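You operate a simulated robot arm through the tools that you are given. There is no shell and no other tool. Be economical: measure what you need, move in short steps, check, and stop when the job is done.

Carry out the task below with a simulated robot arm. There is one attempt and no reset: what you move stays moved.

TASK
Take the narrow grey carton and put it on the top of the assembly bench. Then turn the length dial to 72. Then take the white socket cap and put it on the green marking card. Keep to this order. Set down upright: white socket cap.

Only the result counts: the job must be done as asked and must still hold three seconds after the hand-in. Knocking over, shifting, dropping, spilling or breaking anything else fails it. A push-on lid holds only when it is set on centred and level and pressed home; a screw cap is set on level and turned clockwise until tight.

THE ROBOT
A 6-joint arm with a two-finger parallel gripper on a trunk, on a base that drives. Base frame: it is fixed to the floor where the robot stands at the start and does not move with it; the origin is under the middle of the robot, x ahead of it, y to its left, z up; the surface under the hand at the start is at about z = 800. Units: mm, rad, N and s.
With the tool pointing down near the work surface it reaches from about 380 to 900 mm from the robot's upright axis, wherever it stands. Its first joint turns from -2.007 to 2.007 rad. Places, roughly: green marking card [5750, -250, 750]; length dial [3300, 2000, 400]; narrow grey carton (15x9x7 cm) [500, -100, 800]; top of the assembly bench [-500, 3100, 800]; white socket cap (4x4x5 cm) [5300, 400, 1000]. Payload 3.43 kg.
The tool frame sits at the grasp point between the pads (the TCP): z along the fingers, y along the line on which they close. The tips reach 34 mm beyond it. The gripper opens to 128 mm. The fingers are 24 mm wide and 12 mm thick; the gripper's body (48 by 130 mm) begins 96 mm behind the TCP.
Orientation is that of the tool frame in the base frame, as a unit quaternion [x, y, z, w]. With the fingers straight down and closing along the base's y, the tool's x points along the base's -x, its y along +y and its z along -z.

THE INTERFACE
- The arm moves only by the tool drive_tool. Its argument "rows" is a list of rows, each an object (a shift or turn left out is 0, a gripper value left out holds the last) with "jaw": the finger opening in cm, from 0 to 12.8; "linear": the shift along the base's x, y, z in cm, a list of three; "turn": the turn, a rotation vector about the base's x, y, z in rad, a list of three. In form: [{"jaw": jaw, "linear": [dx, dy, dz], "turn": [wx, wy, wz]}, ...]. A call has 1 to 20 rows; each row shifts and turns the commanded pose from where the row before left it. Rows are played at 5 a second. More than 50 mm and 0.15 rad between two rows, or a gripper value outside its range, and nothing of the call is played. Where a pose cannot be reached the arm comes as near as it can. A force on the tool above 40 N (or 10 N above the force at the start of the call, whichever is more), or a blocked arm, ends the call early, and 0.2 s more pass. Each finger travels about 108 mm/s and halts on what it meets, pressing with about 31 N; the grip force reading is that of the motor and also rises with nothing between the fingers. The clock runs only during rows and for 0.2 s after the last one: add rows that do not move to give the fingers time. The reply holds the time, the measured pose of the TCP, the force on the tool along the base axes, the opening and the grip force, in the units named above and with some noise, with the torque about the TCP (base axes, N m) and any sound that the robot's microphone picked up, and new pictures: "views" is both (left out), scene, wrist or none.
- Cameras (640 x 400 px; columns grow to the right, rows downward): "scene" is now at [60.2, 160.4, 1229.1]; the picture's right is [-0.36, -0.93, 0.00], its down [-0.36, 0.14, -0.92] and it looks along [0.86, -0.33, -0.39] (base axes); focal length 280 px, centre (320, 200). "wrist" rides on the gripper at [76, -11, -160] in the tool frame; the picture's right is [0.15, 0.99, 0.00], its down [-0.88, 0.13, -0.46] and it looks along [-0.45, 0.07, 0.89] (tool axes); focal length 234 px, centre (320, 200). There is no depth. A picture from a camera that has moved, and an enlarged one, comes with that camera's place and axes in the base frame and with its lens.
- raise_lower(by): slides the trunk up (or, below 0, down) by that many mm; the arm and the scene camera ride with it, the base frame stays. It gives what a move gives, with no picture.
- drive_base(legs): drives the robot by 1 to 6 legs, each [ahead, turn to the left] in mm and rad, along the robot's own axes; the way and the turn of a leg run together, so that a leg with both is an arc; at most 1500 mm and 3.142 rad a leg. The arm and the cameras ride along, it lands a little off, and it stops where it bumps. It gives what a move gives, and a new picture of the scene camera.
- head_to(pan, tilt): turns the head with the scene camera to pan (to the left, within 1.798 rad either way) and tilt (down, from -0.506 to 1.204), counted from straight ahead of the robot. It gives what a move gives, and a new picture of the scene camera.
- inspect(camera, box): a new picture of the part [left, top, right, bottom] of that camera's present view, enlarged. The clock stands still meanwhile.
- sign_off(): hands the job in; it is judged then, once.

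Go step by step. Nothing tells you exact positions but the pictures and the camera data: compare them with the known pose of the tool, close in by small moves and look again before you grip or let go. The budget is 165 turns and 260 pictures, counting those below and the enlarged ones. Unless the task says otherwise, let go and move clear before handing in, and close with one line.

The tools are called after "Request:" as a command line: name --argument value ..., lists and objects as JSON in quotes. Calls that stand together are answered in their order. drive_tool: Moves the arm, as the interface text tells. Its arguments: {"type":"object","properties":{"rows":{"type":"array","items":{"type":"object","properties":{"jaw":{"type":"number"},"linear":{"type":"array","items":{"type":"number"}},"turn":{"type":"array","items":{"type":"number"}}}}},"views":{"type":"string","enum":["both","scene","wrist","none"]}},"required":["rows"]} The other tools are called the same way: raise_lower (by) slides the trunk up or down; drive_base (legs) drives the base; head_to (pan, tilt) turns the head that bears the scene camera; inspect (camera, box) takes an enlarged picture of a part of a camera's view; sign_off () hands the job in.

At the start:

```text
time_s: 0.0
tool_pos: [491.7, -59.6, 1096.5]
tool_rot: [-0.001, 1.0, 0.0, 0.0]
contact_force: [0.2, 0.8, -0.6]
torque: [0.0, 0.01, 0.0]
opening: 128.0
finger_force: 0.0
trunk travel left (down, up): [-475.0, 315.0]
robot x, y, heading: [0.2, 0.3, -0.0]
head pan, tilt: [-0.37, 0.398]
```

scene: 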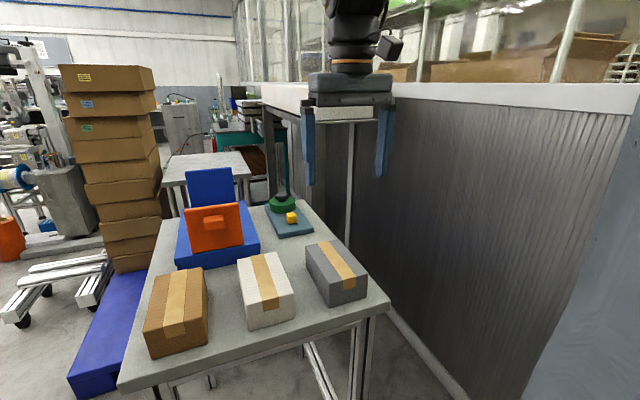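
wrist: 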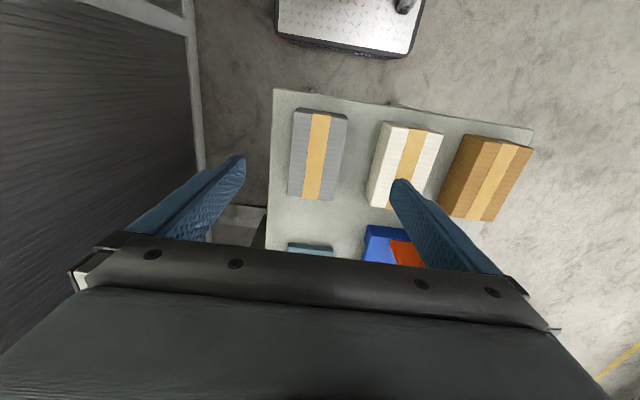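

The grey carton appears to be at about (527, -56), with its long side along x. I'll zoom in on it and look around to the left, where the bench is.

Request:
inspect --camera "wrist" --box '[240, 80, 400, 230]'

Request:
head_to --pan 1.7 --tilt 0.3

```text
2.67 times, centred on (320, 155) of wrist
camera zoom: at [415.4, -69.5, 1256.1], right [-0.15, 0.99, 0.0], down [0.88, 0.13, 0.46], along [0.45, 0.07, -0.89], focal length 624 px, centre (320, 320)
```

zoom: 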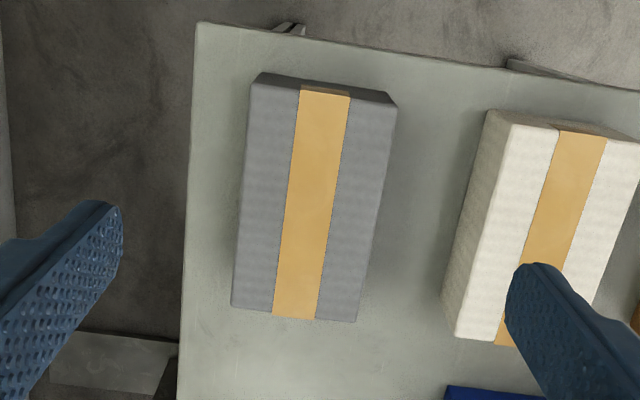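

```text
time_s: 2.0
tool_pos: [492.3, -59.1, 1096.5]
tool_rot: [0.0, 1.0, 0.0, 0.001]
contact_force: [0.1, 0.3, 0.4]
torque: [-0.02, 0.02, -0.02]
opening: 128.2
finger_force: 0.0
trunk travel left (down, up): [-475.0, 315.0]
robot x, y, heading: [-0.6, -1.9, -0.0]
head pan, tilt: [1.7, 0.3]
camera scene: at [-38.2, 286.6, 1238.3], right [0.99, 0.13, 0.0], down [0.04, -0.29, -0.96], along [-0.12, 0.95, -0.3], focal length 280 px, centre (320, 200)
```

scene: 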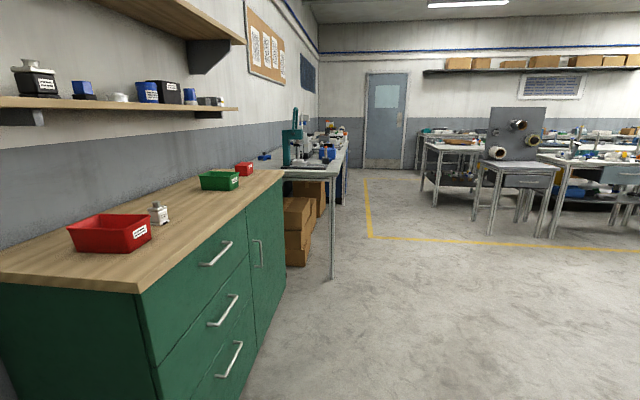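

The carton's top is aligned with x, its centre is at about (536, -58), and it's about 90 mm wide. The bench is the grey table past the green cabinet. I'll move over the carton, go down partway and check.

Request:
drive_tool --rows '[{"jaw": 12.8, "linear": [4.2, 0.1, 0]}, {"linear": [0, 0, -4]}, {"linear": [0, 0, -4]}, {"linear": [0, 0, -4]}, {"linear": [0, 0, -2]}, {}]' --views "wrist"

```text
time_s: 3.4
tool_pos: [534.3, -56.9, 954.2]
tool_rot: [0.0, 1.0, 0.001, 0.001]
contact_force: [-0.3, 0.2, 0.6]
torque: [0.03, 0.01, 0.0]
opening: 128.2
finger_force: 0.0
trunk travel left (down, up): [-475.0, 315.0]
robot x, y, heading: [-0.7, 1.0, 0.003]
head pan, tilt: [1.7, 0.3]
camera wrist: at [457.6, -67.2, 1113.8], right [-0.15, 0.99, 0.0], down [0.88, 0.13, 0.46], along [0.45, 0.07, -0.89], focal length 234 px, centre (320, 200)
```

wrist: 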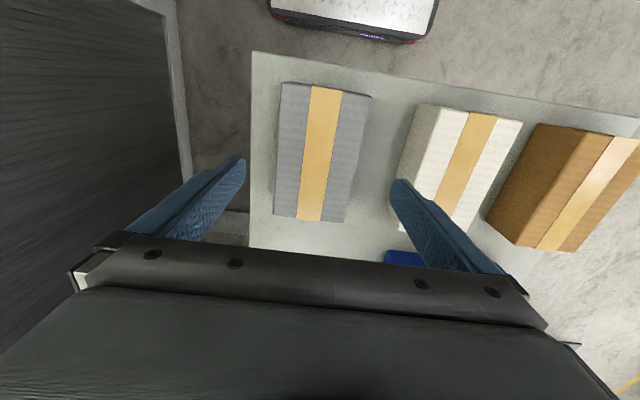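

The position holds: centre at about (535, -57). I'll go down to z≈845 and close.

Request:
drive_tool --rows '[{"linear": [0, -0.1, -4]}, {"linear": [0, 0, -4]}, {"linear": [0, 0, -2.9]}, {}, {"jaw": 7.5}, {"jaw": 7.5}, {"jaw": 7.5}, {"jaw": 7.5}]' --views "wrist"

```text
time_s: 5.2
tool_pos: [534.4, -57.7, 846.4]
tool_rot: [0.0, 1.0, 0.0, 0.0]
contact_force: [-0.2, -0.3, 0.0]
torque: [0.03, -0.1, -0.02]
opening: 89.9
finger_force: 30.4
trunk travel left (down, up): [-475.0, 315.0]
robot x, y, heading: [-1.3, 0.5, 0.0]
head pan, tilt: [1.7, 0.3]
camera wrist: at [456.0, -68.5, 1005.7], right [-0.15, 0.99, 0.0], down [0.88, 0.13, 0.46], along [0.45, 0.07, -0.89], focal length 234 px, centre (320, 200)
```

wrist: 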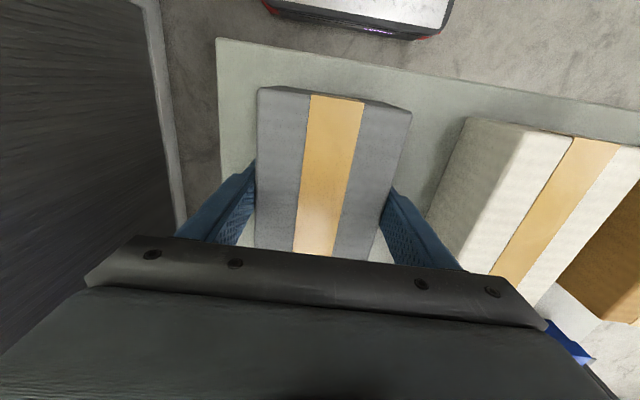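

The carton is gripped at 90 mm. I'll lift it.

Request:
drive_tool --rows '[{"linear": [0, 0, 1]}, {"linear": [0, 0, 2]}, {"linear": [0, 0, 4]}, {"linear": [0, 0, 4]}, {"linear": [0, 0, 4]}, {"linear": [0, 0, 4]}, {"linear": [0, 0, 3]}, {}]' --views "wrist"

Request:
head_to --pan 0.7 --tilt 0.5

```text
time_s: 7.0
tool_pos: [534.3, -59.9, 1069.0]
tool_rot: [0.0, 1.0, 0.0, 0.0]
contact_force: [0.0, 0.2, -2.8]
torque: [-0.03, 0.03, -0.01]
opening: 90.1
finger_force: 31.0
trunk travel left (down, up): [-475.0, 315.0]
robot x, y, heading: [1.2, 1.9, -0.0]
head pan, tilt: [1.7, 0.3]
camera wrist: at [457.0, -70.4, 1227.7], right [-0.15, 0.99, 0.0], down [0.88, 0.13, 0.46], along [0.45, 0.07, -0.89], focal length 234 px, centre (320, 200)
```

wrist: 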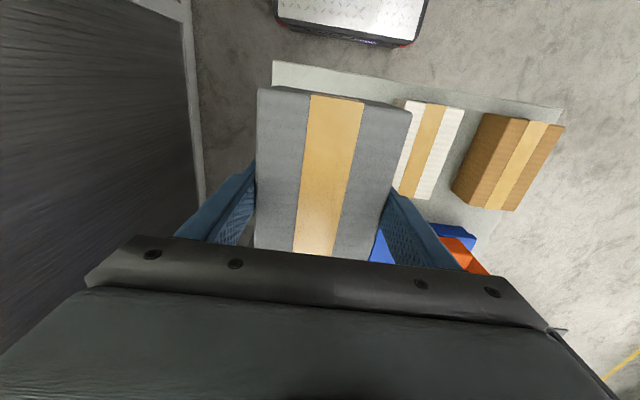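

```text
time_s: 8.2
tool_pos: [534.1, -59.9, 1067.6]
tool_rot: [0.0, 1.0, -0.001, 0.0]
contact_force: [-0.6, -0.4, -3.8]
torque: [0.04, 0.0, 0.0]
opening: 89.8
finger_force: 30.8
trunk travel left (down, up): [-475.0, 315.0]
robot x, y, heading: [-0.0, 0.7, 0.003]
head pan, tilt: [0.7, 0.499]
camera scene: at [43.5, 252.7, 1219.9], right [0.64, -0.76, 0.0], down [-0.37, -0.31, -0.88], along [0.67, 0.57, -0.48], focal length 280 px, centre (320, 200)
```

scene: 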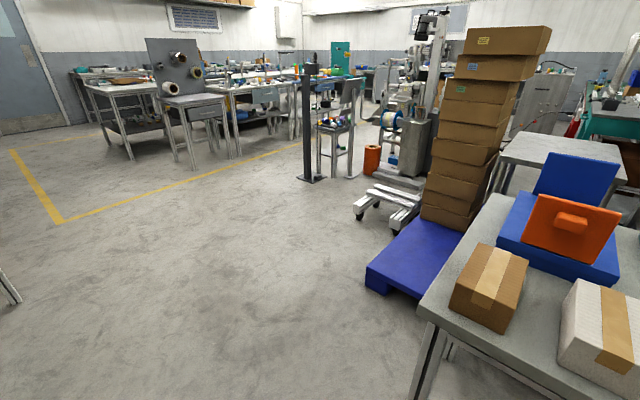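

The carton is held. The floor to the left is free and the bench starts at about y=2150 with its edge at x≈-180. I'll back off a little, turn left and drive towards it.

Request:
drive_base --legs '[[-80, 0], [0, 1.4], [1500, 0]]'

Request:
head_to --pan 0.6 --tilt 0.4

```text
time_s: 19.9
tool_pos: [259.6, 2030.7, 1067.5]
tool_rot: [-0.661, 0.75, 0.0, 0.0]
contact_force: [0.2, -0.1, -4.6]
torque: [-0.04, 0.01, 0.0]
opening: 89.8
finger_force: 30.7
trunk travel left (down, up): [-475.0, 315.0]
robot x, y, heading: [135.5, 1502.8, 1.445]
head pan, tilt: [0.7, 0.499]
camera scene: at [-112.4, 1581.5, 1219.9], right [0.84, 0.54, 0.0], down [0.26, -0.4, -0.88], along [-0.48, 0.74, -0.48], focal length 280 px, centre (320, 200)
```

scene: 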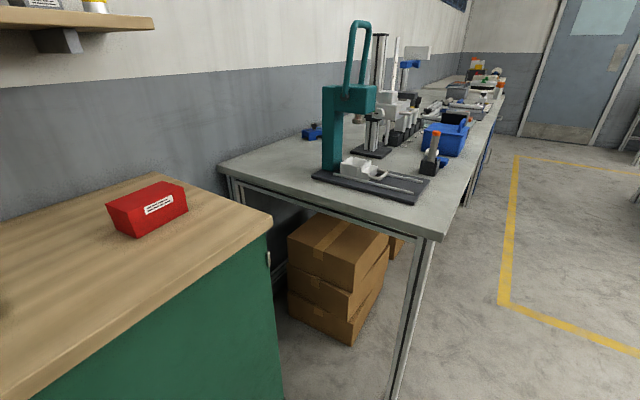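

```text
time_s: 20.6
tool_pos: [260.3, 2030.0, 1067.7]
tool_rot: [-0.662, 0.75, 0.0, 0.001]
contact_force: [0.7, 0.0, -3.0]
torque: [-0.03, 0.01, -0.02]
opening: 89.8
finger_force: 31.1
trunk travel left (down, up): [-475.0, 315.0]
robot x, y, heading: [132.2, 1510.6, 1.442]
head pan, tilt: [0.6, 0.4]
camera scene: at [-105.3, 1587.5, 1229.0], right [0.89, 0.46, 0.0], down [0.18, -0.35, -0.92], along [-0.42, 0.82, -0.39], focal length 280 px, centre (320, 200)
```

scene: 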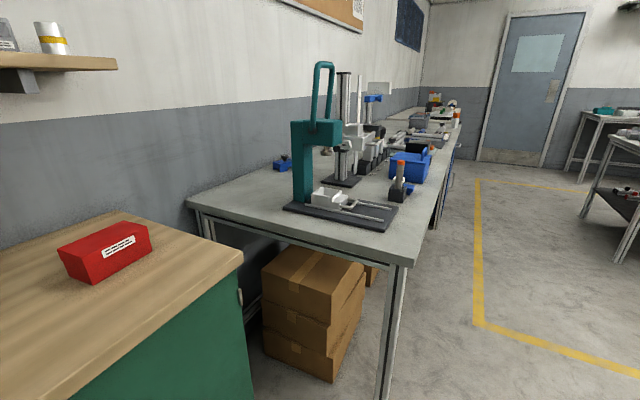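

The near end of the bench has a strip about 120 mm wide in front of the press. I'll drive alongside the bench to see if there's a roomier spot.

Request:
drive_base --legs '[[1100, 0.0]]'

Request:
head_to --pan 1.5 --tilt 0.4

```text
time_s: 26.3
tool_pos: [383.6, 3150.8, 1068.2]
tool_rot: [-0.667, 0.745, 0.0, 0.0]
contact_force: [0.2, -0.2, -3.1]
torque: [0.0, 0.01, -0.02]
opening: 89.8
finger_force: 31.3
trunk travel left (down, up): [-475.0, 315.0]
robot x, y, heading: [270.2, 2622.4, 1.458]
head pan, tilt: [0.6, 0.4]
camera scene: at [25.4, 2702.4, 1229.0], right [0.88, 0.47, 0.0], down [0.18, -0.34, -0.92], along [-0.43, 0.81, -0.39], focal length 280 px, centre (320, 200)
```

scene: 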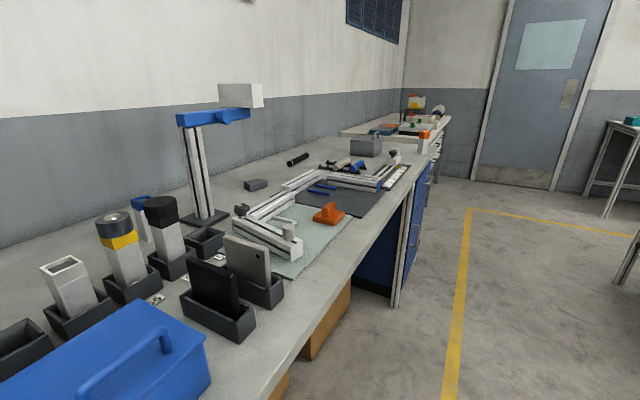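

```text
time_s: 27.5
tool_pos: [383.3, 3150.8, 1067.7]
tool_rot: [-0.668, 0.744, -0.001, 0.0]
contact_force: [-0.2, -0.8, -2.7]
torque: [-0.04, 0.02, 0.0]
opening: 89.9
finger_force: 31.0
trunk travel left (down, up): [-475.0, 315.0]
robot x, y, heading: [263.5, 2624.4, 1.462]
head pan, tilt: [1.499, 0.4]
camera scene: at [-22.0, 2637.4, 1229.0], right [0.18, 0.98, 0.0], down [0.38, -0.07, -0.92], along [-0.91, 0.17, -0.39], focal length 280 px, centre (320, 200)
```

scene: 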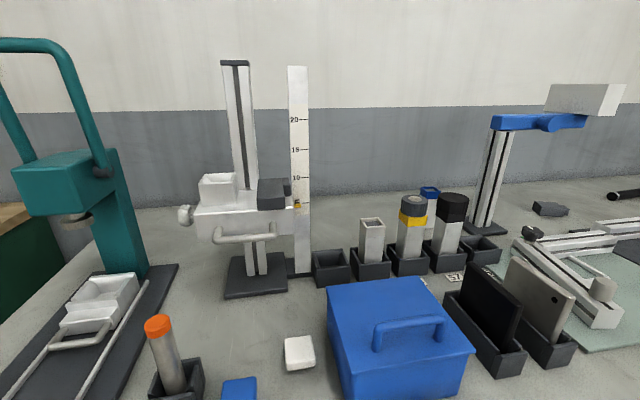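

Triangulating between views puts the bench top at z≈870 rather than 800, and most of it is cluttered. The free area is the near-left corner, around (-740, 2225). I'll back up and reposition near the bench end.

Request:
drive_base --legs '[[-700, 0], [0, -0.6], [-350, 0], [0, 0.65], [100, 0]]'

Request:
head_to --pan 0.9 --tilt 0.45

```text
time_s: 37.5
tool_pos: [54.9, 2282.2, 1067.9]
tool_rot: [-0.687, 0.727, 0.001, 0.0]
contact_force: [-0.2, -0.4, -3.4]
torque: [-0.03, 0.0, -0.01]
opening: 89.9
finger_force: 30.7
trunk travel left (down, up): [-475.0, 315.0]
robot x, y, heading: [-36.5, 1750.2, 1.509]
head pan, tilt: [1.499, 0.4]
camera scene: at [-324.2, 1748.9, 1229.1], right [0.13, 0.99, 0.0], down [0.39, -0.05, -0.92], along [-0.91, 0.12, -0.39], focal length 280 px, centre (320, 200)
```

scene: 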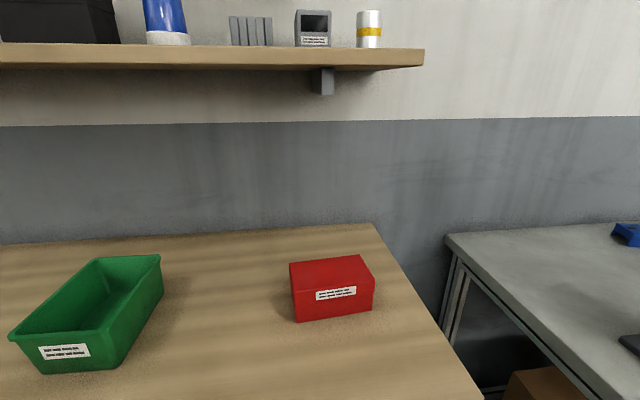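

```text
time_s: 38.5
tool_pos: [55.7, 2281.8, 1067.6]
tool_rot: [-0.686, 0.727, 0.0, 0.0]
contact_force: [0.2, -1.0, -3.7]
torque: [-0.04, 0.02, 0.01]
opening: 89.5
finger_force: 30.7
trunk travel left (down, up): [-475.0, 315.0]
robot x, y, heading: [-39.4, 1751.4, 1.511]
head pan, tilt: [0.901, 0.45]
camera scene: at [-300.9, 1798.1, 1224.4], right [0.66, 0.75, 0.0], down [0.33, -0.29, -0.9], along [-0.67, 0.6, -0.44], focal length 280 px, centre (320, 200)
```

scene: 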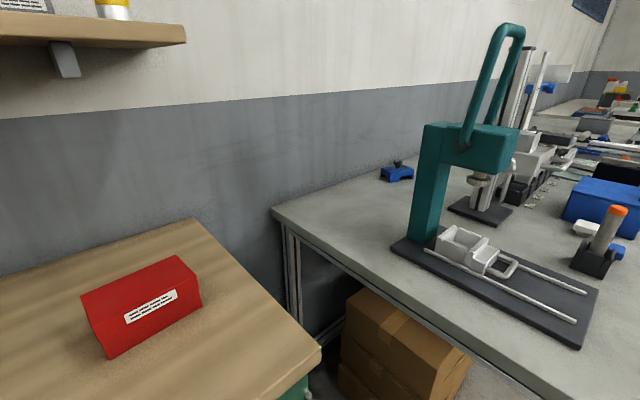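

I'm positioned at the bench end. I'll retract the arm, swing it left at a small radius clear of the press, and look before extending.

Request:
drive_tool --rows '[{"linear": [-0.7, -3.9, 0]}, {"linear": [-0.7, -3.9, 0]}, {"linear": [-0.7, -3.9, 0]}, {"linear": [-4.38, 0.54, 0], "turn": [0, 0, 0.105]}, {"linear": [-4.4, 0.09, 0], "turn": [0, 0, 0.105]}, {"linear": [-4.35, -0.37, 0], "turn": [0, 0, 0.105]}, {"linear": [-4.34, -0.84, 0], "turn": [0, 0, 0.105]}, {"linear": [-4.21, -1.28, 0], "turn": [0, 0, 0.105]}, {"linear": [-4.06, -1.71, 0], "turn": [0, 0, 0.105]}, {"linear": [-3.86, -2.13, 0], "turn": [0, 0, 0.105]}, {"linear": [-3.57, -2.49, 0], "turn": [0, 0, 0.105]}, {"linear": [-3.33, -2.88, 0], "turn": [0, 0, 0.105]}, {"linear": [-3.02, -3.23, 0], "turn": [0, 0, 0.105]}, {"linear": [-2.67, -3.53, 0], "turn": [0, 0, 0.105]}, {}]' --views "both"

```text
time_s: 41.7
tool_pos: [-389.8, 1984.5, 1066.9]
tool_rot: [0.972, -0.234, 0.001, 0.0]
contact_force: [-0.6, 0.1, -3.2]
torque: [-0.01, -0.01, 0.02]
opening: 89.6
finger_force: 31.0
trunk travel left (down, up): [-475.0, 315.0]
robot x, y, heading: [-34.7, 1750.5, 1.509]
head pan, tilt: [0.901, 0.45]
camera scene: at [-301.0, 1798.1, 1224.3], right [0.67, 0.75, 0.0], down [0.32, -0.29, -0.9], along [-0.67, 0.6, -0.44], focal length 280 px, centre (320, 200)
camera wrist: at [-317.3, 1961.5, 1226.4], right [-0.32, -0.95, 0.0], down [-0.84, 0.28, 0.46], along [-0.43, 0.15, -0.89], focal length 234 px, centre (320, 200)
```

scene: 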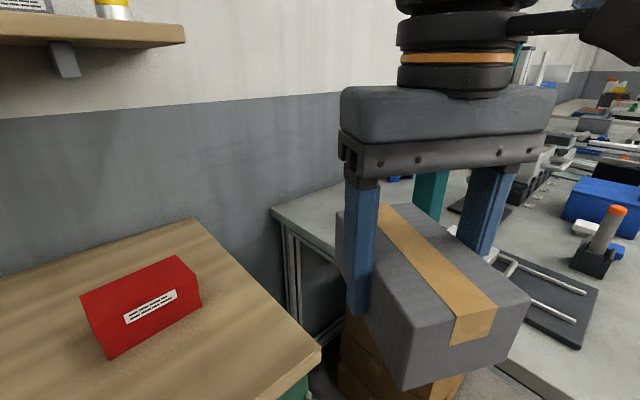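
wrist: 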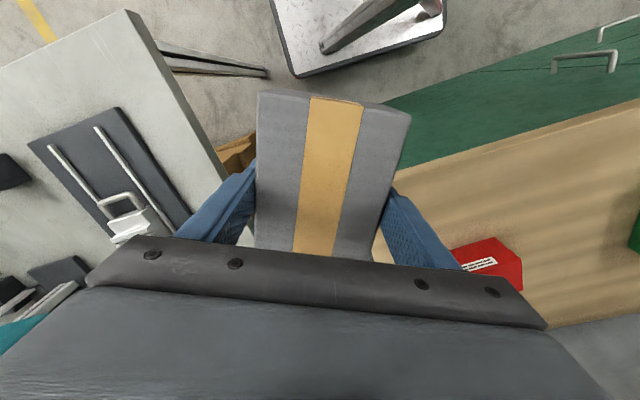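

That's clear. I'll extend towards (-740, 2225) while aligning the carton with x.

Request:
drive_tool --rows '[{"linear": [-3.89, 2.67, 0], "turn": [0, 0, 0.053]}, {"linear": [-3.89, 2.67, 0], "turn": [0, 0, 0.053]}, {"linear": [-3.89, 2.67, 0], "turn": [0, 0, 0.053]}, {"linear": [-3.89, 2.67, 0], "turn": [0, 0, 0.053]}, {"linear": [-3.89, 2.67, 0], "turn": [0, 0, 0.053]}, {"linear": [-3.89, 2.67, 0], "turn": [0, 0, 0.053]}, {"linear": [-3.89, 2.67, 0], "turn": [0, 0, 0.053]}, {"linear": [-3.89, 2.67, 0], "turn": [0, 0, 0.053]}, {"linear": [-3.89, 2.67, 0], "turn": [0, 0, 0.053]}, {"linear": [0, 0, -4]}, {"linear": [0, 0, -3]}, {}]' --views "both"

```text
time_s: 44.3
tool_pos: [-701.4, 2206.0, 978.8]
tool_rot: [1.0, 0.003, 0.0, 0.0]
contact_force: [-0.2, 0.3, -3.2]
torque: [0.0, 0.02, -0.04]
opening: 89.9
finger_force: 30.8
out of reach, approached as far as the arm can: row 9
trunk travel left (down, up): [-475.0, 315.0]
robot x, y, heading: [-37.7, 1753.5, 1.512]
head pan, tilt: [0.901, 0.45]
camera scene: at [-301.2, 1798.1, 1224.3], right [0.67, 0.75, 0.0], down [0.33, -0.29, -0.9], along [-0.67, 0.6, -0.44], focal length 280 px, centre (320, 200)
camera wrist: at [-627.4, 2218.6, 1138.8], right [0.15, -0.99, 0.0], down [-0.88, -0.13, 0.46], along [-0.45, -0.07, -0.89], focal length 234 px, centre (320, 200)
```

scene: 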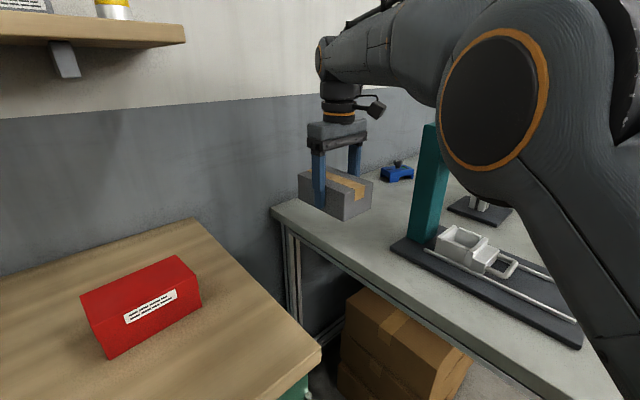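
wrist: 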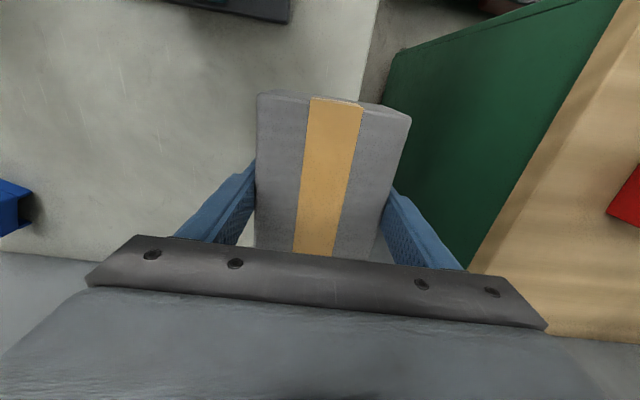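

The reach limit is near. The bench edge looks to be at about y≈2165, so I need the carton a bit further in. I'll shift to about (-690, 2240) while descending slightly.

Request:
drive_tool --rows '[{"linear": [0, 0, -2]}, {"linear": [0.8, 1.8, 0]}, {"linear": [0.4, 1.7, 0]}, {}]' --views "both"

```text
time_s: 45.3
tool_pos: [-689.1, 2242.7, 958.6]
tool_rot: [1.0, 0.004, 0.0, 0.0]
contact_force: [-0.1, 0.3, -3.6]
torque: [-0.06, -0.01, -0.02]
opening: 89.7
finger_force: 31.2
trunk travel left (down, up): [-475.0, 315.0]
robot x, y, heading: [-38.8, 1752.0, 1.512]
head pan, tilt: [0.901, 0.45]
camera scene: at [-301.2, 1798.0, 1224.3], right [0.67, 0.75, 0.0], down [0.33, -0.29, -0.9], along [-0.67, 0.6, -0.44], focal length 280 px, centre (320, 200)
camera wrist: at [-614.9, 2254.3, 1119.7], right [0.15, -0.99, 0.0], down [-0.88, -0.13, 0.46], along [-0.45, -0.07, -0.89], focal length 234 px, centre (320, 200)
```

scene: 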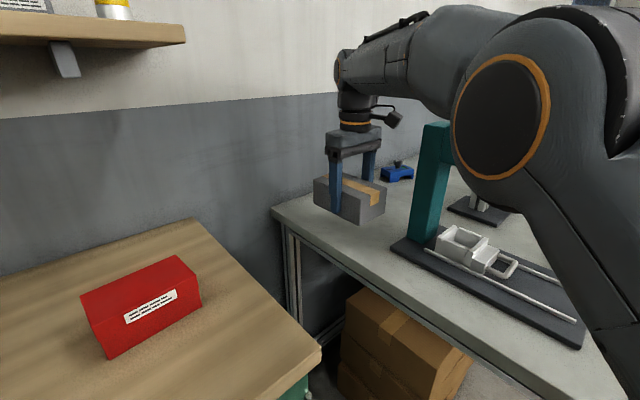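
wrist: 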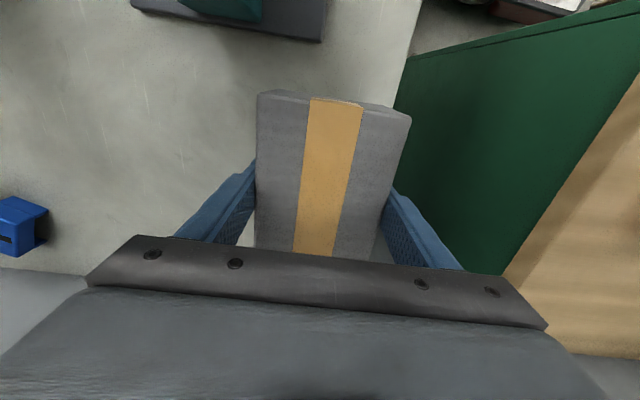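

The edge margin is about 25 mm, so I'll nudge another 8 mm in and go down gradually.

Request:
drive_tool --rows '[{"linear": [-0.2, 0.8, -1]}, {"linear": [0, 0, -1.5]}, {"linear": [0, 0, -1]}, {"linear": [0, 0, -0.5]}, {"linear": [0, 0, -0.5]}, {}]' --views "scene"

```text
time_s: 46.7
tool_pos: [-692.3, 2249.6, 915.1]
tool_rot: [1.0, 0.002, -0.001, 0.001]
contact_force: [0.0, 0.2, -4.2]
torque: [0.02, -0.01, 0.02]
opening: 89.9
finger_force: 30.1
trunk travel left (down, up): [-475.0, 315.0]
robot x, y, heading: [-33.7, 1754.7, 1.516]
head pan, tilt: [0.901, 0.45]
camera scene: at [-301.2, 1798.1, 1224.3], right [0.67, 0.75, 0.0], down [0.33, -0.29, -0.9], along [-0.67, 0.6, -0.44], focal length 280 px, centre (320, 200)
```

scene: 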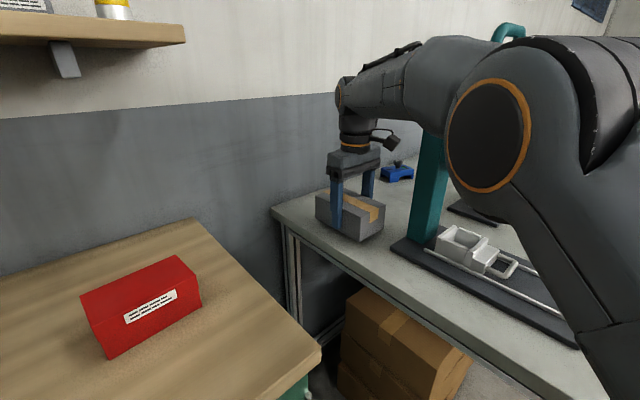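

No contact yet. I'll continue down in small steps.

Request:
drive_tool --rows '[{"linear": [0, 0, -0.5]}, {"linear": [0, 0, -0.5]}, {"linear": [0, 0, -0.5]}, {}]' --views "none"

Request:
inspect --camera "scene" --box '[270, 120, 450, 290]'

```text
time_s: 47.7
tool_pos: [-692.4, 2249.9, 898.0]
tool_rot: [1.0, 0.003, 0.0, 0.0]
contact_force: [0.4, 0.4, -2.7]
torque: [0.03, -0.04, -0.02]
opening: 89.9
finger_force: 30.7
trunk travel left (down, up): [-475.0, 315.0]
robot x, y, heading: [-36.8, 1755.0, 1.512]
head pan, tilt: [0.901, 0.45]
```

```text
2.35 times, centred on (360, 205) of scene
camera zoom: at [-301.2, 1798.1, 1224.3], right [0.67, 0.75, 0.0], down [0.33, -0.29, -0.9], along [-0.67, 0.6, -0.44], focal length 660 px, centre (226, 188)
```

zoom: 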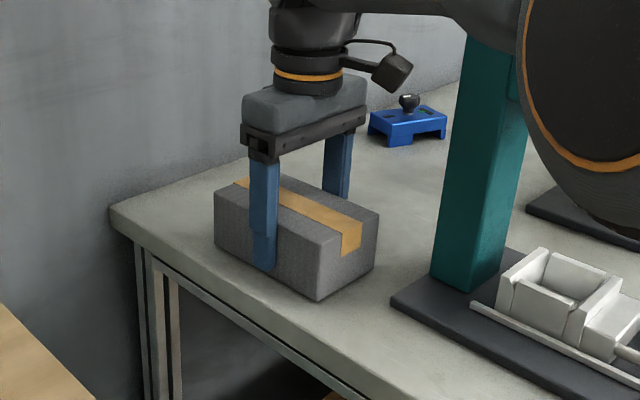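

Request:
drive_tool --rows '[{"linear": [0, 0, -0.4]}, {"linear": [0, 0, -0.3]}, {"linear": [0, 0, -0.3]}, {}]' --views "none"

```text
time_s: 48.7
tool_pos: [-693.0, 2250.2, 892.0]
tool_rot: [1.0, 0.002, -0.001, -0.002]
contact_force: [-0.1, 0.6, 30.3]
torque: [-0.3, 0.3, -0.11]
opening: 89.2
finger_force: 31.0
trunk travel left (down, up): [-475.0, 315.0]
robot x, y, heading: [-36.1, 1749.2, 1.514]
head pan, tilt: [0.901, 0.45]
```

It's in contact, so the bench surface is at about 847. I'll relieve the force, open and rise straight up.

Request:
drive_tool --rows '[{"linear": [0, 0, 0.3]}, {"jaw": 10.5}, {"jaw": 11.5}, {"jaw": 11.5}, {"linear": [0, 0, 2]}, {"linear": [0, 0, 4]}, {"linear": [0, 0, 4]}, {"linear": [0, 0, 4]}, {"linear": [0, 0, 4]}, {}]' --views "both"

```text
time_s: 50.9
tool_pos: [-678.4, 2244.1, 1065.6]
tool_rot: [1.0, 0.003, 0.0, 0.0]
contact_force: [-0.5, -0.3, -0.4]
torque: [0.01, -0.01, -0.01]
opening: 114.9
finger_force: 0.1
out of reach, approached as far as the arm can: row 9
trunk travel left (down, up): [-475.0, 315.0]
robot x, y, heading: [-37.6, 1752.5, 1.512]
head pan, tilt: [0.901, 0.45]
camera scene: at [-301.2, 1798.1, 1224.3], right [0.67, 0.75, 0.0], down [0.33, -0.29, -0.9], along [-0.67, 0.6, -0.44], focal length 280 px, centre (320, 200)
camera wrist: at [-604.3, 2256.2, 1225.5], right [0.15, -0.99, 0.0], down [-0.88, -0.13, 0.46], along [-0.45, -0.07, -0.89], focal length 234 px, centre (320, 200)
```

scene: 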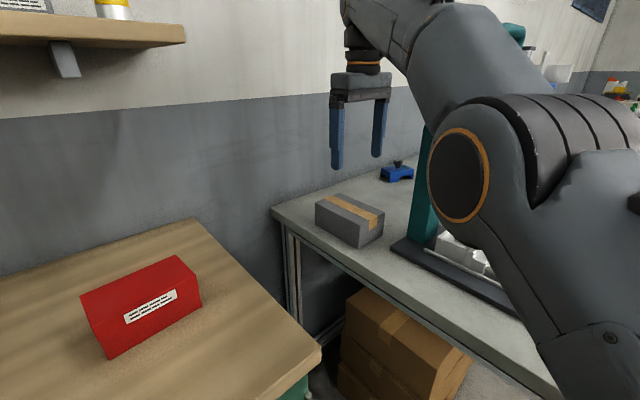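
wrist: 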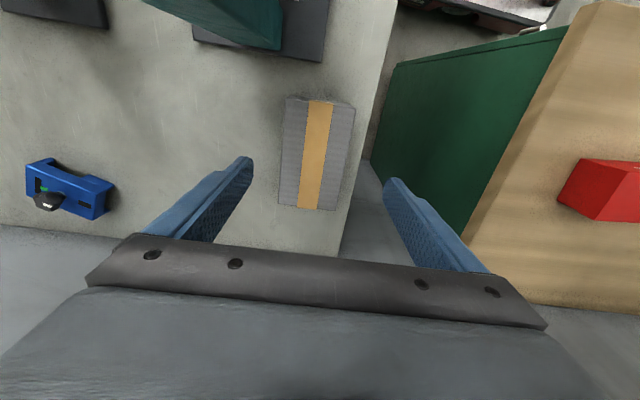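

The carton rests on the bench. I'll retract along the same path to face forward.

Request:
drive_tool --rows '[{"linear": [3.23, -2.87, 0], "turn": [0, 0, -0.053]}, {"linear": [3.23, -2.87, 0], "turn": [0, 0, -0.053]}, {"linear": [3.23, -2.87, 0], "turn": [0, 0, -0.053]}, {"linear": [3.23, -2.87, 0], "turn": [0, 0, -0.053]}, {"linear": [3.23, -2.87, 0], "turn": [0, 0, -0.053]}, {"linear": [3.23, -2.87, 0], "turn": [0, 0, -0.053]}, {"linear": [3.23, -2.87, 0], "turn": [0, 0, -0.053]}, {"linear": [3.23, -2.87, 0], "turn": [0, 0, -0.053]}, {"linear": [3.23, -2.87, 0], "turn": [0, 0, -0.053]}, {"linear": [2.67, 3.53, 0], "turn": [0, 0, -0.105]}, {"linear": [3.02, 3.23, 0], "turn": [0, 0, -0.105]}, {"linear": [3.33, 2.88, 0], "turn": [0, 0, -0.105]}, {"linear": [3.57, 2.49, 0], "turn": [0, 0, -0.105]}, {"linear": [3.86, 2.13, 0], "turn": [0, 0, -0.105]}, {"linear": [4.06, 1.71, 0], "turn": [0, 0, -0.105]}, {"linear": [4.21, 1.28, 0], "turn": [0, 0, -0.105]}, {"linear": [4.34, 0.84, 0], "turn": [0, 0, -0.105]}, {"linear": [4.35, 0.37, 0], "turn": [0, 0, -0.105]}, {"linear": [4.4, -0.09, 0], "turn": [0, 0, -0.105]}, {"linear": [4.38, -0.54, 0], "turn": [0, 0, -0.105]}]' --views "none"

Request:
head_to --pan -1.4 --tilt 0.25

```text
time_s: 55.1
tool_pos: [32.3, 2163.7, 1066.8]
tool_rot: [-0.686, 0.728, -0.001, 0.0]
contact_force: [-0.7, -0.1, 0.3]
torque: [-0.02, 0.01, -0.03]
opening: 115.3
finger_force: 0.1
trunk travel left (down, up): [-475.0, 315.0]
robot x, y, heading: [-36.6, 1753.1, 1.511]
head pan, tilt: [0.901, 0.45]
```

```text
time_s: 57.2
tool_pos: [30.6, 2163.7, 1066.6]
tool_rot: [-0.686, 0.727, -0.001, 0.0]
contact_force: [-0.2, 0.0, 0.2]
torque: [-0.02, 0.01, 0.02]
opening: 114.8
finger_force: 0.0
trunk travel left (down, up): [-475.0, 315.0]
robot x, y, heading: [-40.1, 1749.1, 1.508]
head pan, tilt: [-1.4, 0.25]
camera scene: at [-139.5, 1747.4, 1243.0], right [0.11, -0.99, 0.0], down [-0.25, -0.03, -0.97], along [0.96, 0.11, -0.25], focal length 280 px, centre (320, 200)
```

scene: 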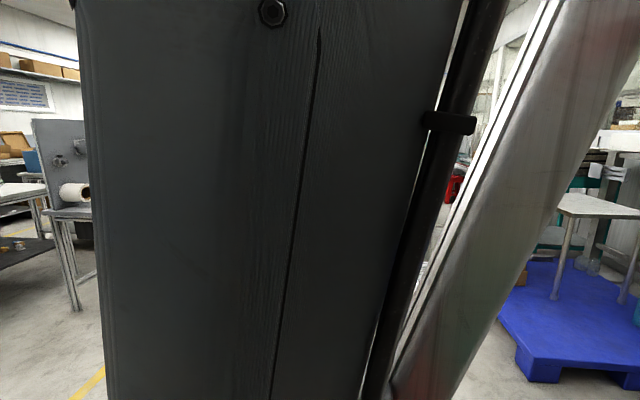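

I'll back off a bit and turn the robot to face +x, towards the length dial.

Request:
drive_base --legs '[[-100, 0], [0, -1.45], [500, 0]]'

Request:
head_to --pan 0.2 --tilt 0.2

```text
time_s: 64.5
tool_pos: [870.8, 1658.2, 1067.4]
tool_rot: [-0.024, 1.0, 0.0, 0.0]
contact_force: [0.1, -0.6, 0.8]
torque: [-0.01, 0.01, -0.01]
opening: 114.9
finger_force: 0.0
trunk travel left (down, up): [-475.0, 315.0]
robot x, y, heading: [458.9, 1681.7, 0.048]
head pan, tilt: [-1.4, 0.25]
camera scene: at [439.8, 1782.0, 1243.0], right [-0.98, -0.22, 0.0], down [-0.05, 0.24, -0.97], along [0.21, -0.95, -0.25], focal length 280 px, centre (320, 200)
```

scene: 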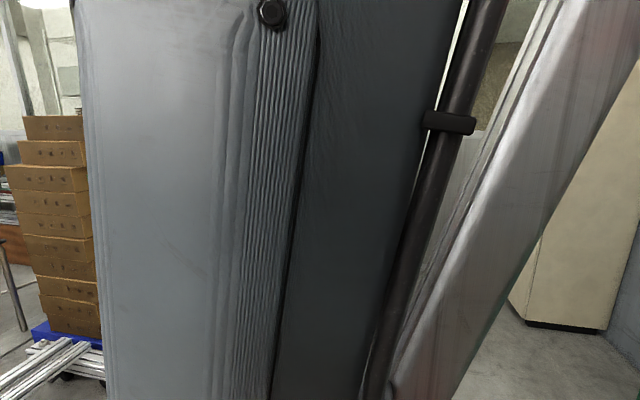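

```text
time_s: 66.1
tool_pos: [871.9, 1658.3, 1066.8]
tool_rot: [-0.024, 1.0, 0.0, 0.001]
contact_force: [-0.3, 1.1, -0.4]
torque: [0.01, 0.01, -0.04]
opening: 114.9
finger_force: 0.0
trunk travel left (down, up): [-475.0, 315.0]
robot x, y, heading: [456.1, 1676.1, 0.051]
head pan, tilt: [0.201, 0.201]
camera scene: at [509.6, 1896.2, 1247.6], right [0.25, -0.97, 0.0], down [-0.19, -0.05, -0.98], along [0.95, 0.24, -0.2], focal length 280 px, centre (320, 200)
```

scene: 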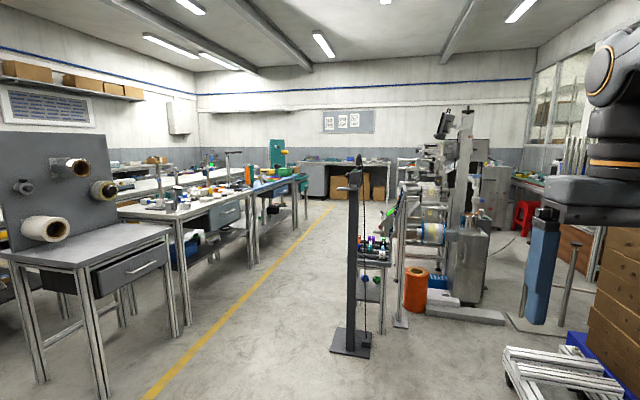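

Request:
inspect --camera "scene" --box '[320, 140, 480, 340]'

```text
2.00 times, centred on (400, 240) of scene
camera zoom: at [509.6, 1896.2, 1247.6], right [0.25, -0.97, 0.0], down [-0.19, -0.05, -0.98], along [0.95, 0.24, -0.2], focal length 561 px, centre (160, 120)
```

zoom: 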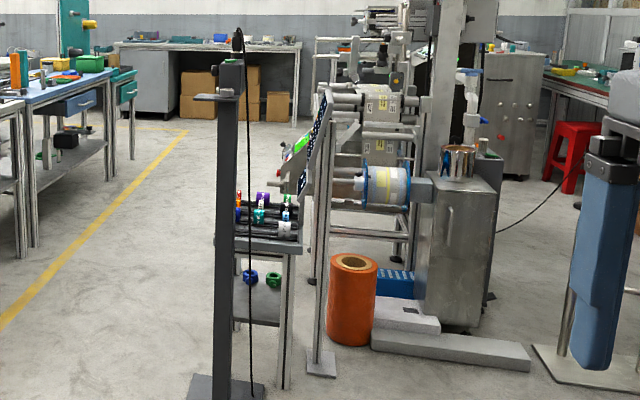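

There's a panel on a stand near the dial location, partly edge-on from here. I'll drive around to the left of the post to see its face.

Request:
drive_base --legs '[[0, 0.62], [1300, 0], [0, -0.9]]'

Request:
head_to --pan 0.0 --tilt 0.3

```text
time_s: 76.8
tool_pos: [1884.4, 2364.1, 1066.4]
tool_rot: [0.114, 0.993, 0.0, 0.0]
contact_force: [-0.2, -1.0, 0.5]
torque: [0.02, 0.0, 0.02]
opening: 114.9
finger_force: 0.1
trunk travel left (down, up): [-475.0, 315.0]
robot x, y, heading: [1488.9, 2500.4, -0.23]
head pan, tilt: [0.201, 0.201]
camera scene: at [1602.2, 2692.3, 1247.6], right [-0.03, -1.0, 0.0], down [-0.2, 0.01, -0.98], along [0.98, -0.03, -0.2], focal length 280 px, centre (320, 200)
```

scene: 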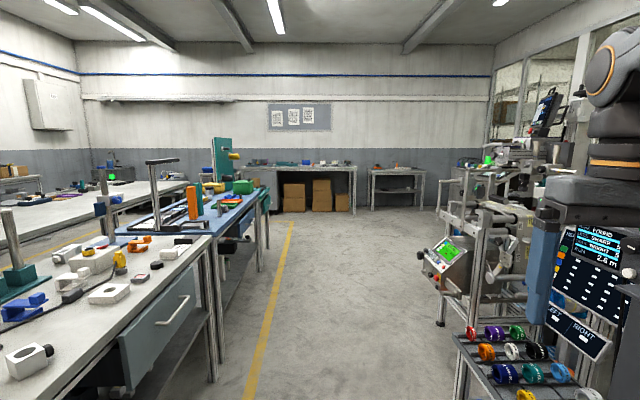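

```text
time_s: 77.5
tool_pos: [1884.4, 2363.4, 1066.2]
tool_rot: [0.115, 0.993, 0.0, 0.001]
contact_force: [0.2, -0.4, 0.2]
torque: [0.0, -0.02, 0.01]
opening: 115.0
finger_force: 0.0
trunk travel left (down, up): [-475.0, 315.0]
robot x, y, heading: [1490.2, 2498.1, -0.227]
head pan, tilt: [0.0, 0.3]
camera scene: at [1600.0, 2673.8, 1238.3], right [-0.23, -0.97, 0.0], down [-0.29, 0.07, -0.96], along [0.93, -0.22, -0.3], focal length 280 px, centre (320, 200)
```

scene: 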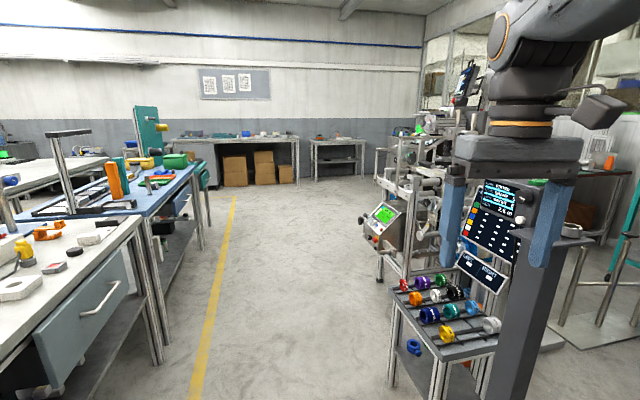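

Request:
inspect --camera "scene" --box '[340, 150, 460, 290]'

Request:
inspect --camera "scene" --box '[440, 160, 560, 300]'

```text
2.86 times, centred on (400, 220) of scene
camera zoom: at [1600.0, 2673.8, 1238.3], right [-0.23, -0.97, 0.0], down [-0.29, 0.07, -0.96], along [0.93, -0.22, -0.3], focal length 801 px, centre (91, 143)
```

zoom: 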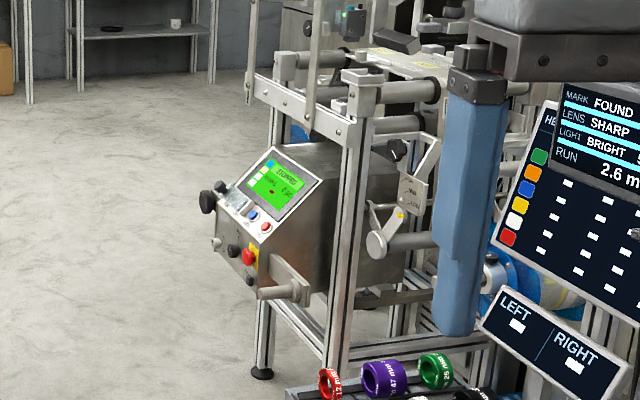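

```text
2.86 times, centred on (500, 230) of scene
camera zoom: at [1600.0, 2673.8, 1238.3], right [-0.23, -0.97, 0.0], down [-0.29, 0.07, -0.96], along [0.93, -0.22, -0.3], focal length 801 px, centre (-194, 114)
```

zoom: 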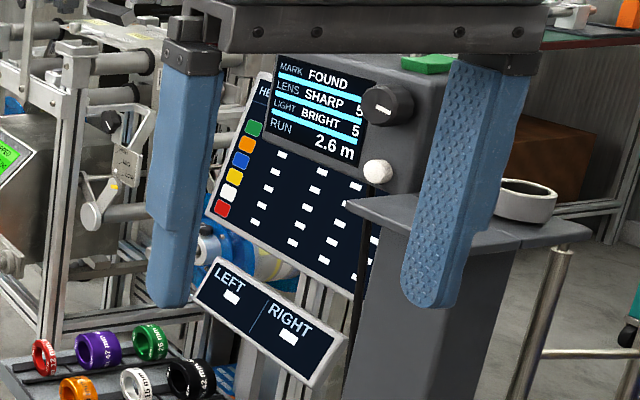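

The machine behind has a control box with a green LENGTH screen and knobs, and the dial is likely there. I'll drive closer along the aisle.

Request:
drive_base --legs '[[0, 0.4], [900, 0], [0, -0.6]]'

Request:
head_to --pan 0.0 --tilt 0.5

```text
time_s: 85.0
tool_pos: [2728.4, 2448.3, 1066.9]
tool_rot: [0.204, 0.979, 0.0, 0.0]
contact_force: [-0.1, 0.0, 0.7]
torque: [0.0, 0.05, 0.01]
opening: 114.9
finger_force: 0.1
trunk travel left (down, up): [-475.0, 315.0]
robot x, y, heading: [2364.7, 2655.1, -0.412]
head pan, tilt: [0.0, 0.3]
camera scene: at [2504.1, 2804.8, 1238.3], right [-0.4, -0.92, 0.0], down [-0.27, 0.12, -0.96], along [0.88, -0.38, -0.3], focal length 280 px, centre (320, 200)
```

scene: 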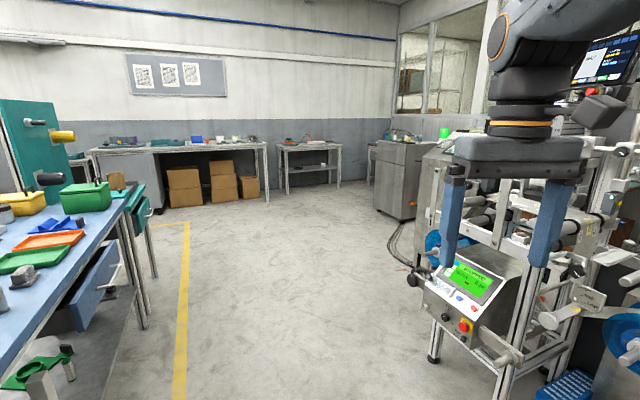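

```text
time_s: 85.7
tool_pos: [2726.5, 2448.6, 1066.4]
tool_rot: [0.204, 0.979, 0.0, 0.0]
contact_force: [-0.4, 0.5, 0.6]
torque: [-0.03, 0.01, 0.0]
opening: 115.0
finger_force: 0.0
trunk travel left (down, up): [-475.0, 315.0]
robot x, y, heading: [2365.4, 2651.0, -0.41]
head pan, tilt: [0.0, 0.499]
camera scene: at [2501.9, 2805.8, 1220.0], right [-0.4, -0.92, 0.0], down [-0.44, 0.19, -0.88], along [0.81, -0.35, -0.48], focal length 280 px, centre (320, 200)
```

scene: 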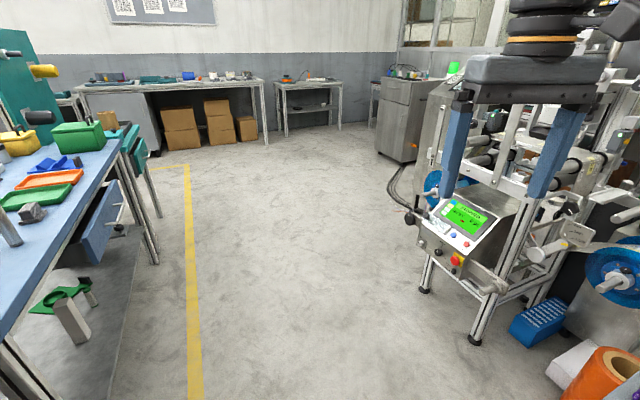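

Request:
inspect --camera "scene" --box '[390, 180, 520, 290]'

```text
3.64 times, centred on (455, 235) of scene
camera zoom: at [2501.9, 2805.8, 1220.0], right [-0.4, -0.92, 0.0], down [-0.44, 0.19, -0.88], along [0.81, -0.35, -0.48], focal length 1020 px, centre (-171, 73)
```

zoom: 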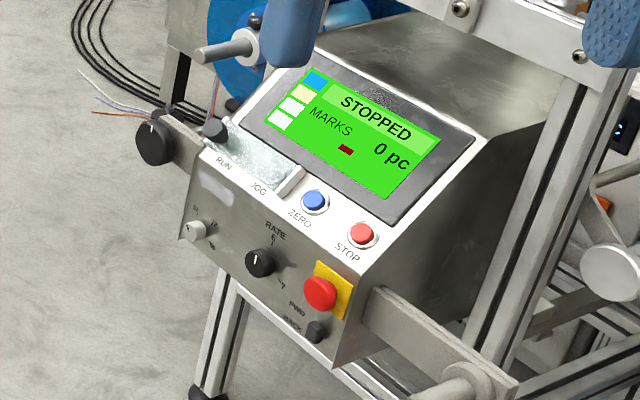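

The box faces +y, at about (3150, 2000, 500), and it has several knobs. I'll drive to stand in front of it for a straight view.

Request:
drive_base --legs '[[0, 0.49], [870, 0], [0, -1.65]]'

Request:
head_to --pan -0.1 --tilt 0.75

```text
time_s: 95.7
tool_pos: [3169.7, 2304.1, 1068.2]
tool_rot: [0.72, 0.694, 0.001, 0.0]
contact_force: [-0.3, 0.8, 0.2]
torque: [-0.01, 0.01, -0.04]
opening: 115.1
finger_force: 0.2
trunk travel left (down, up): [-475.0, 315.0]
robot x, y, heading: [3226.0, 2717.6, -1.608]
head pan, tilt: [0.0, 0.499]
camera scene: at [3420.7, 2643.0, 1219.9], right [-1.0, 0.04, 0.0], down [0.02, 0.48, -0.88], along [-0.03, -0.88, -0.48], focal length 280 px, centre (320, 200)
```

scene: 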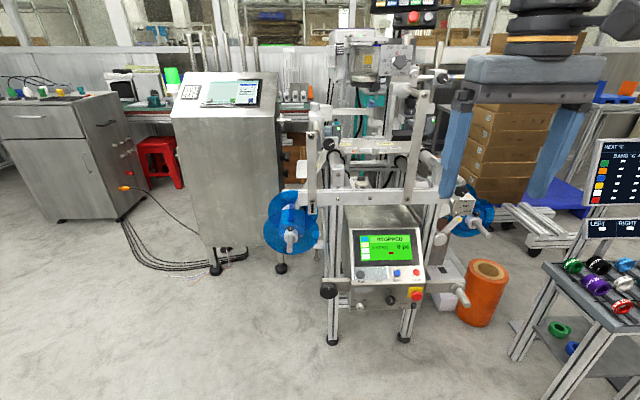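

```text
time_s: 96.5
tool_pos: [3169.1, 2303.8, 1066.1]
tool_rot: [0.72, 0.694, -0.001, 0.0]
contact_force: [0.3, -0.2, -0.2]
torque: [0.01, -0.04, 0.02]
opening: 114.6
finger_force: 0.2
trunk travel left (down, up): [-475.0, 315.0]
robot x, y, heading: [3231.8, 2711.8, -1.607]
head pan, tilt: [-0.099, 0.75]
camera scene: at [3412.8, 2651.8, 1198.0], right [-0.99, 0.14, 0.0], down [0.09, 0.68, -0.73], along [-0.1, -0.73, -0.68], focal length 280 px, centre (320, 200)
```

scene: 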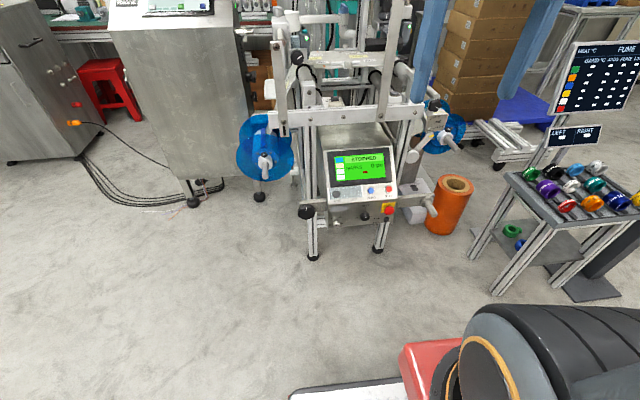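

Request:
inspect --camera "scene" --box '[280, 140, 420, 270]'

Request:
inspect --camera "scene" --box '[285, 180, 345, 240]'

```text
3.08 times, centred on (350, 205) of scene
camera zoom: at [3412.8, 2651.8, 1198.0], right [-0.99, 0.14, 0.0], down [0.09, 0.68, -0.73], along [-0.1, -0.73, -0.68], focal length 863 px, centre (228, 185)
```

zoom: 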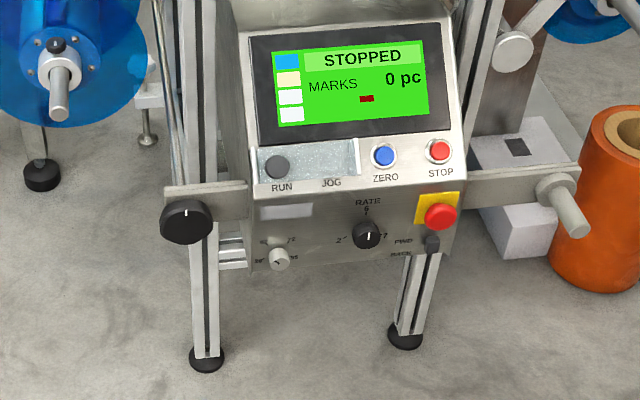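

```text
6.67 times, centred on (315, 210) of scene
camera zoom: at [3412.8, 2651.8, 1198.0], right [-0.99, 0.14, 0.0], down [0.09, 0.68, -0.73], along [-0.1, -0.73, -0.68], focal length 1870 px, centre (353, 133)
```

zoom: 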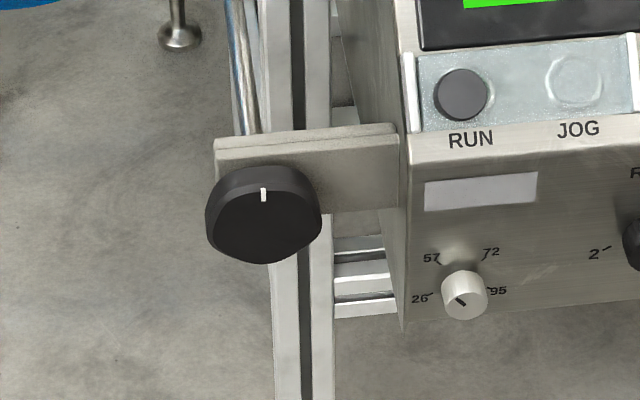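

The white knob with marks 26/57/72/95 is the length dial, at about (3265, 2000, 472) facing +y. I'll lower the trunk, then pitch the tool to point horizontally at it.

Request:
raise_lower --by -300

Request:
drive_tool --rows '[{"linear": [0, -4.5, 0], "turn": [0, 0, 0.036]}, {"linear": [0, -4.5, 0]}, {"linear": [0, -2, 0], "turn": [-0.143, 0, 0]}, {"linear": [0, -2, 0], "turn": [-0.143, 0, 0]}, {"linear": [0, -2, 0], "turn": [-0.143, 0, 0]}, {"linear": [0, -2, 0], "turn": [-0.143, 0, 0]}, {}]' --views "both"

```text
time_s: 99.5
tool_pos: [3166.8, 2222.9, 767.1]
tool_rot: [0.72, 0.694, 0.001, -0.001]
contact_force: [0.3, 0.2, -0.6]
torque: [0.01, 0.02, 0.02]
opening: 114.8
finger_force: 0.0
trunk travel left (down, up): [-175.0, 615.0]
robot x, y, heading: [3230.9, 2717.9, -1.61]
head pan, tilt: [-0.099, 0.75]
```

```text
time_s: 101.1
tool_pos: [3167.7, 2051.8, 766.5]
tool_rot: [0.678, 0.679, -0.199, 0.198]
contact_force: [0.7, 0.7, 0.2]
torque: [-0.02, 0.0, -0.01]
opening: 114.6
finger_force: 0.0
trunk travel left (down, up): [-175.0, 615.0]
robot x, y, heading: [3229.1, 2713.0, -1.606]
head pan, tilt: [-0.099, 0.75]
camera scene: at [3409.8, 2568.3, 897.9], right [-0.99, 0.14, 0.0], down [0.09, 0.68, -0.73], along [-0.1, -0.72, -0.68], focal length 280 px, centre (320, 200)
camera wrist: at [3154.9, 2203.2, 860.4], right [0.99, 0.12, -0.08], down [0.13, -0.5, 0.86], along [0.07, -0.86, -0.51], focal length 234 px, centre (320, 200)
```

scene: 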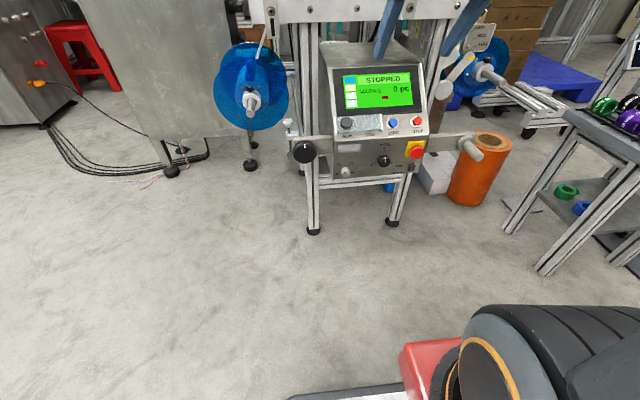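
wrist: 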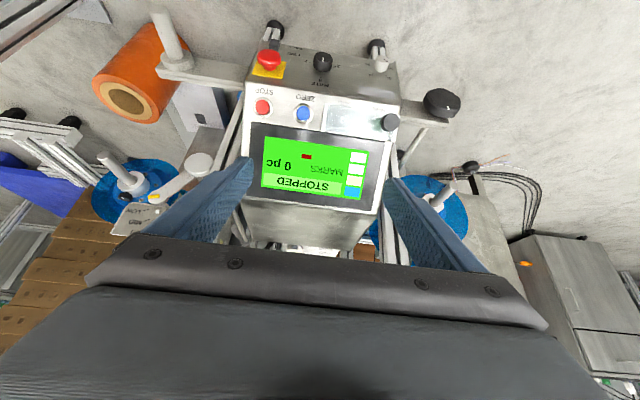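

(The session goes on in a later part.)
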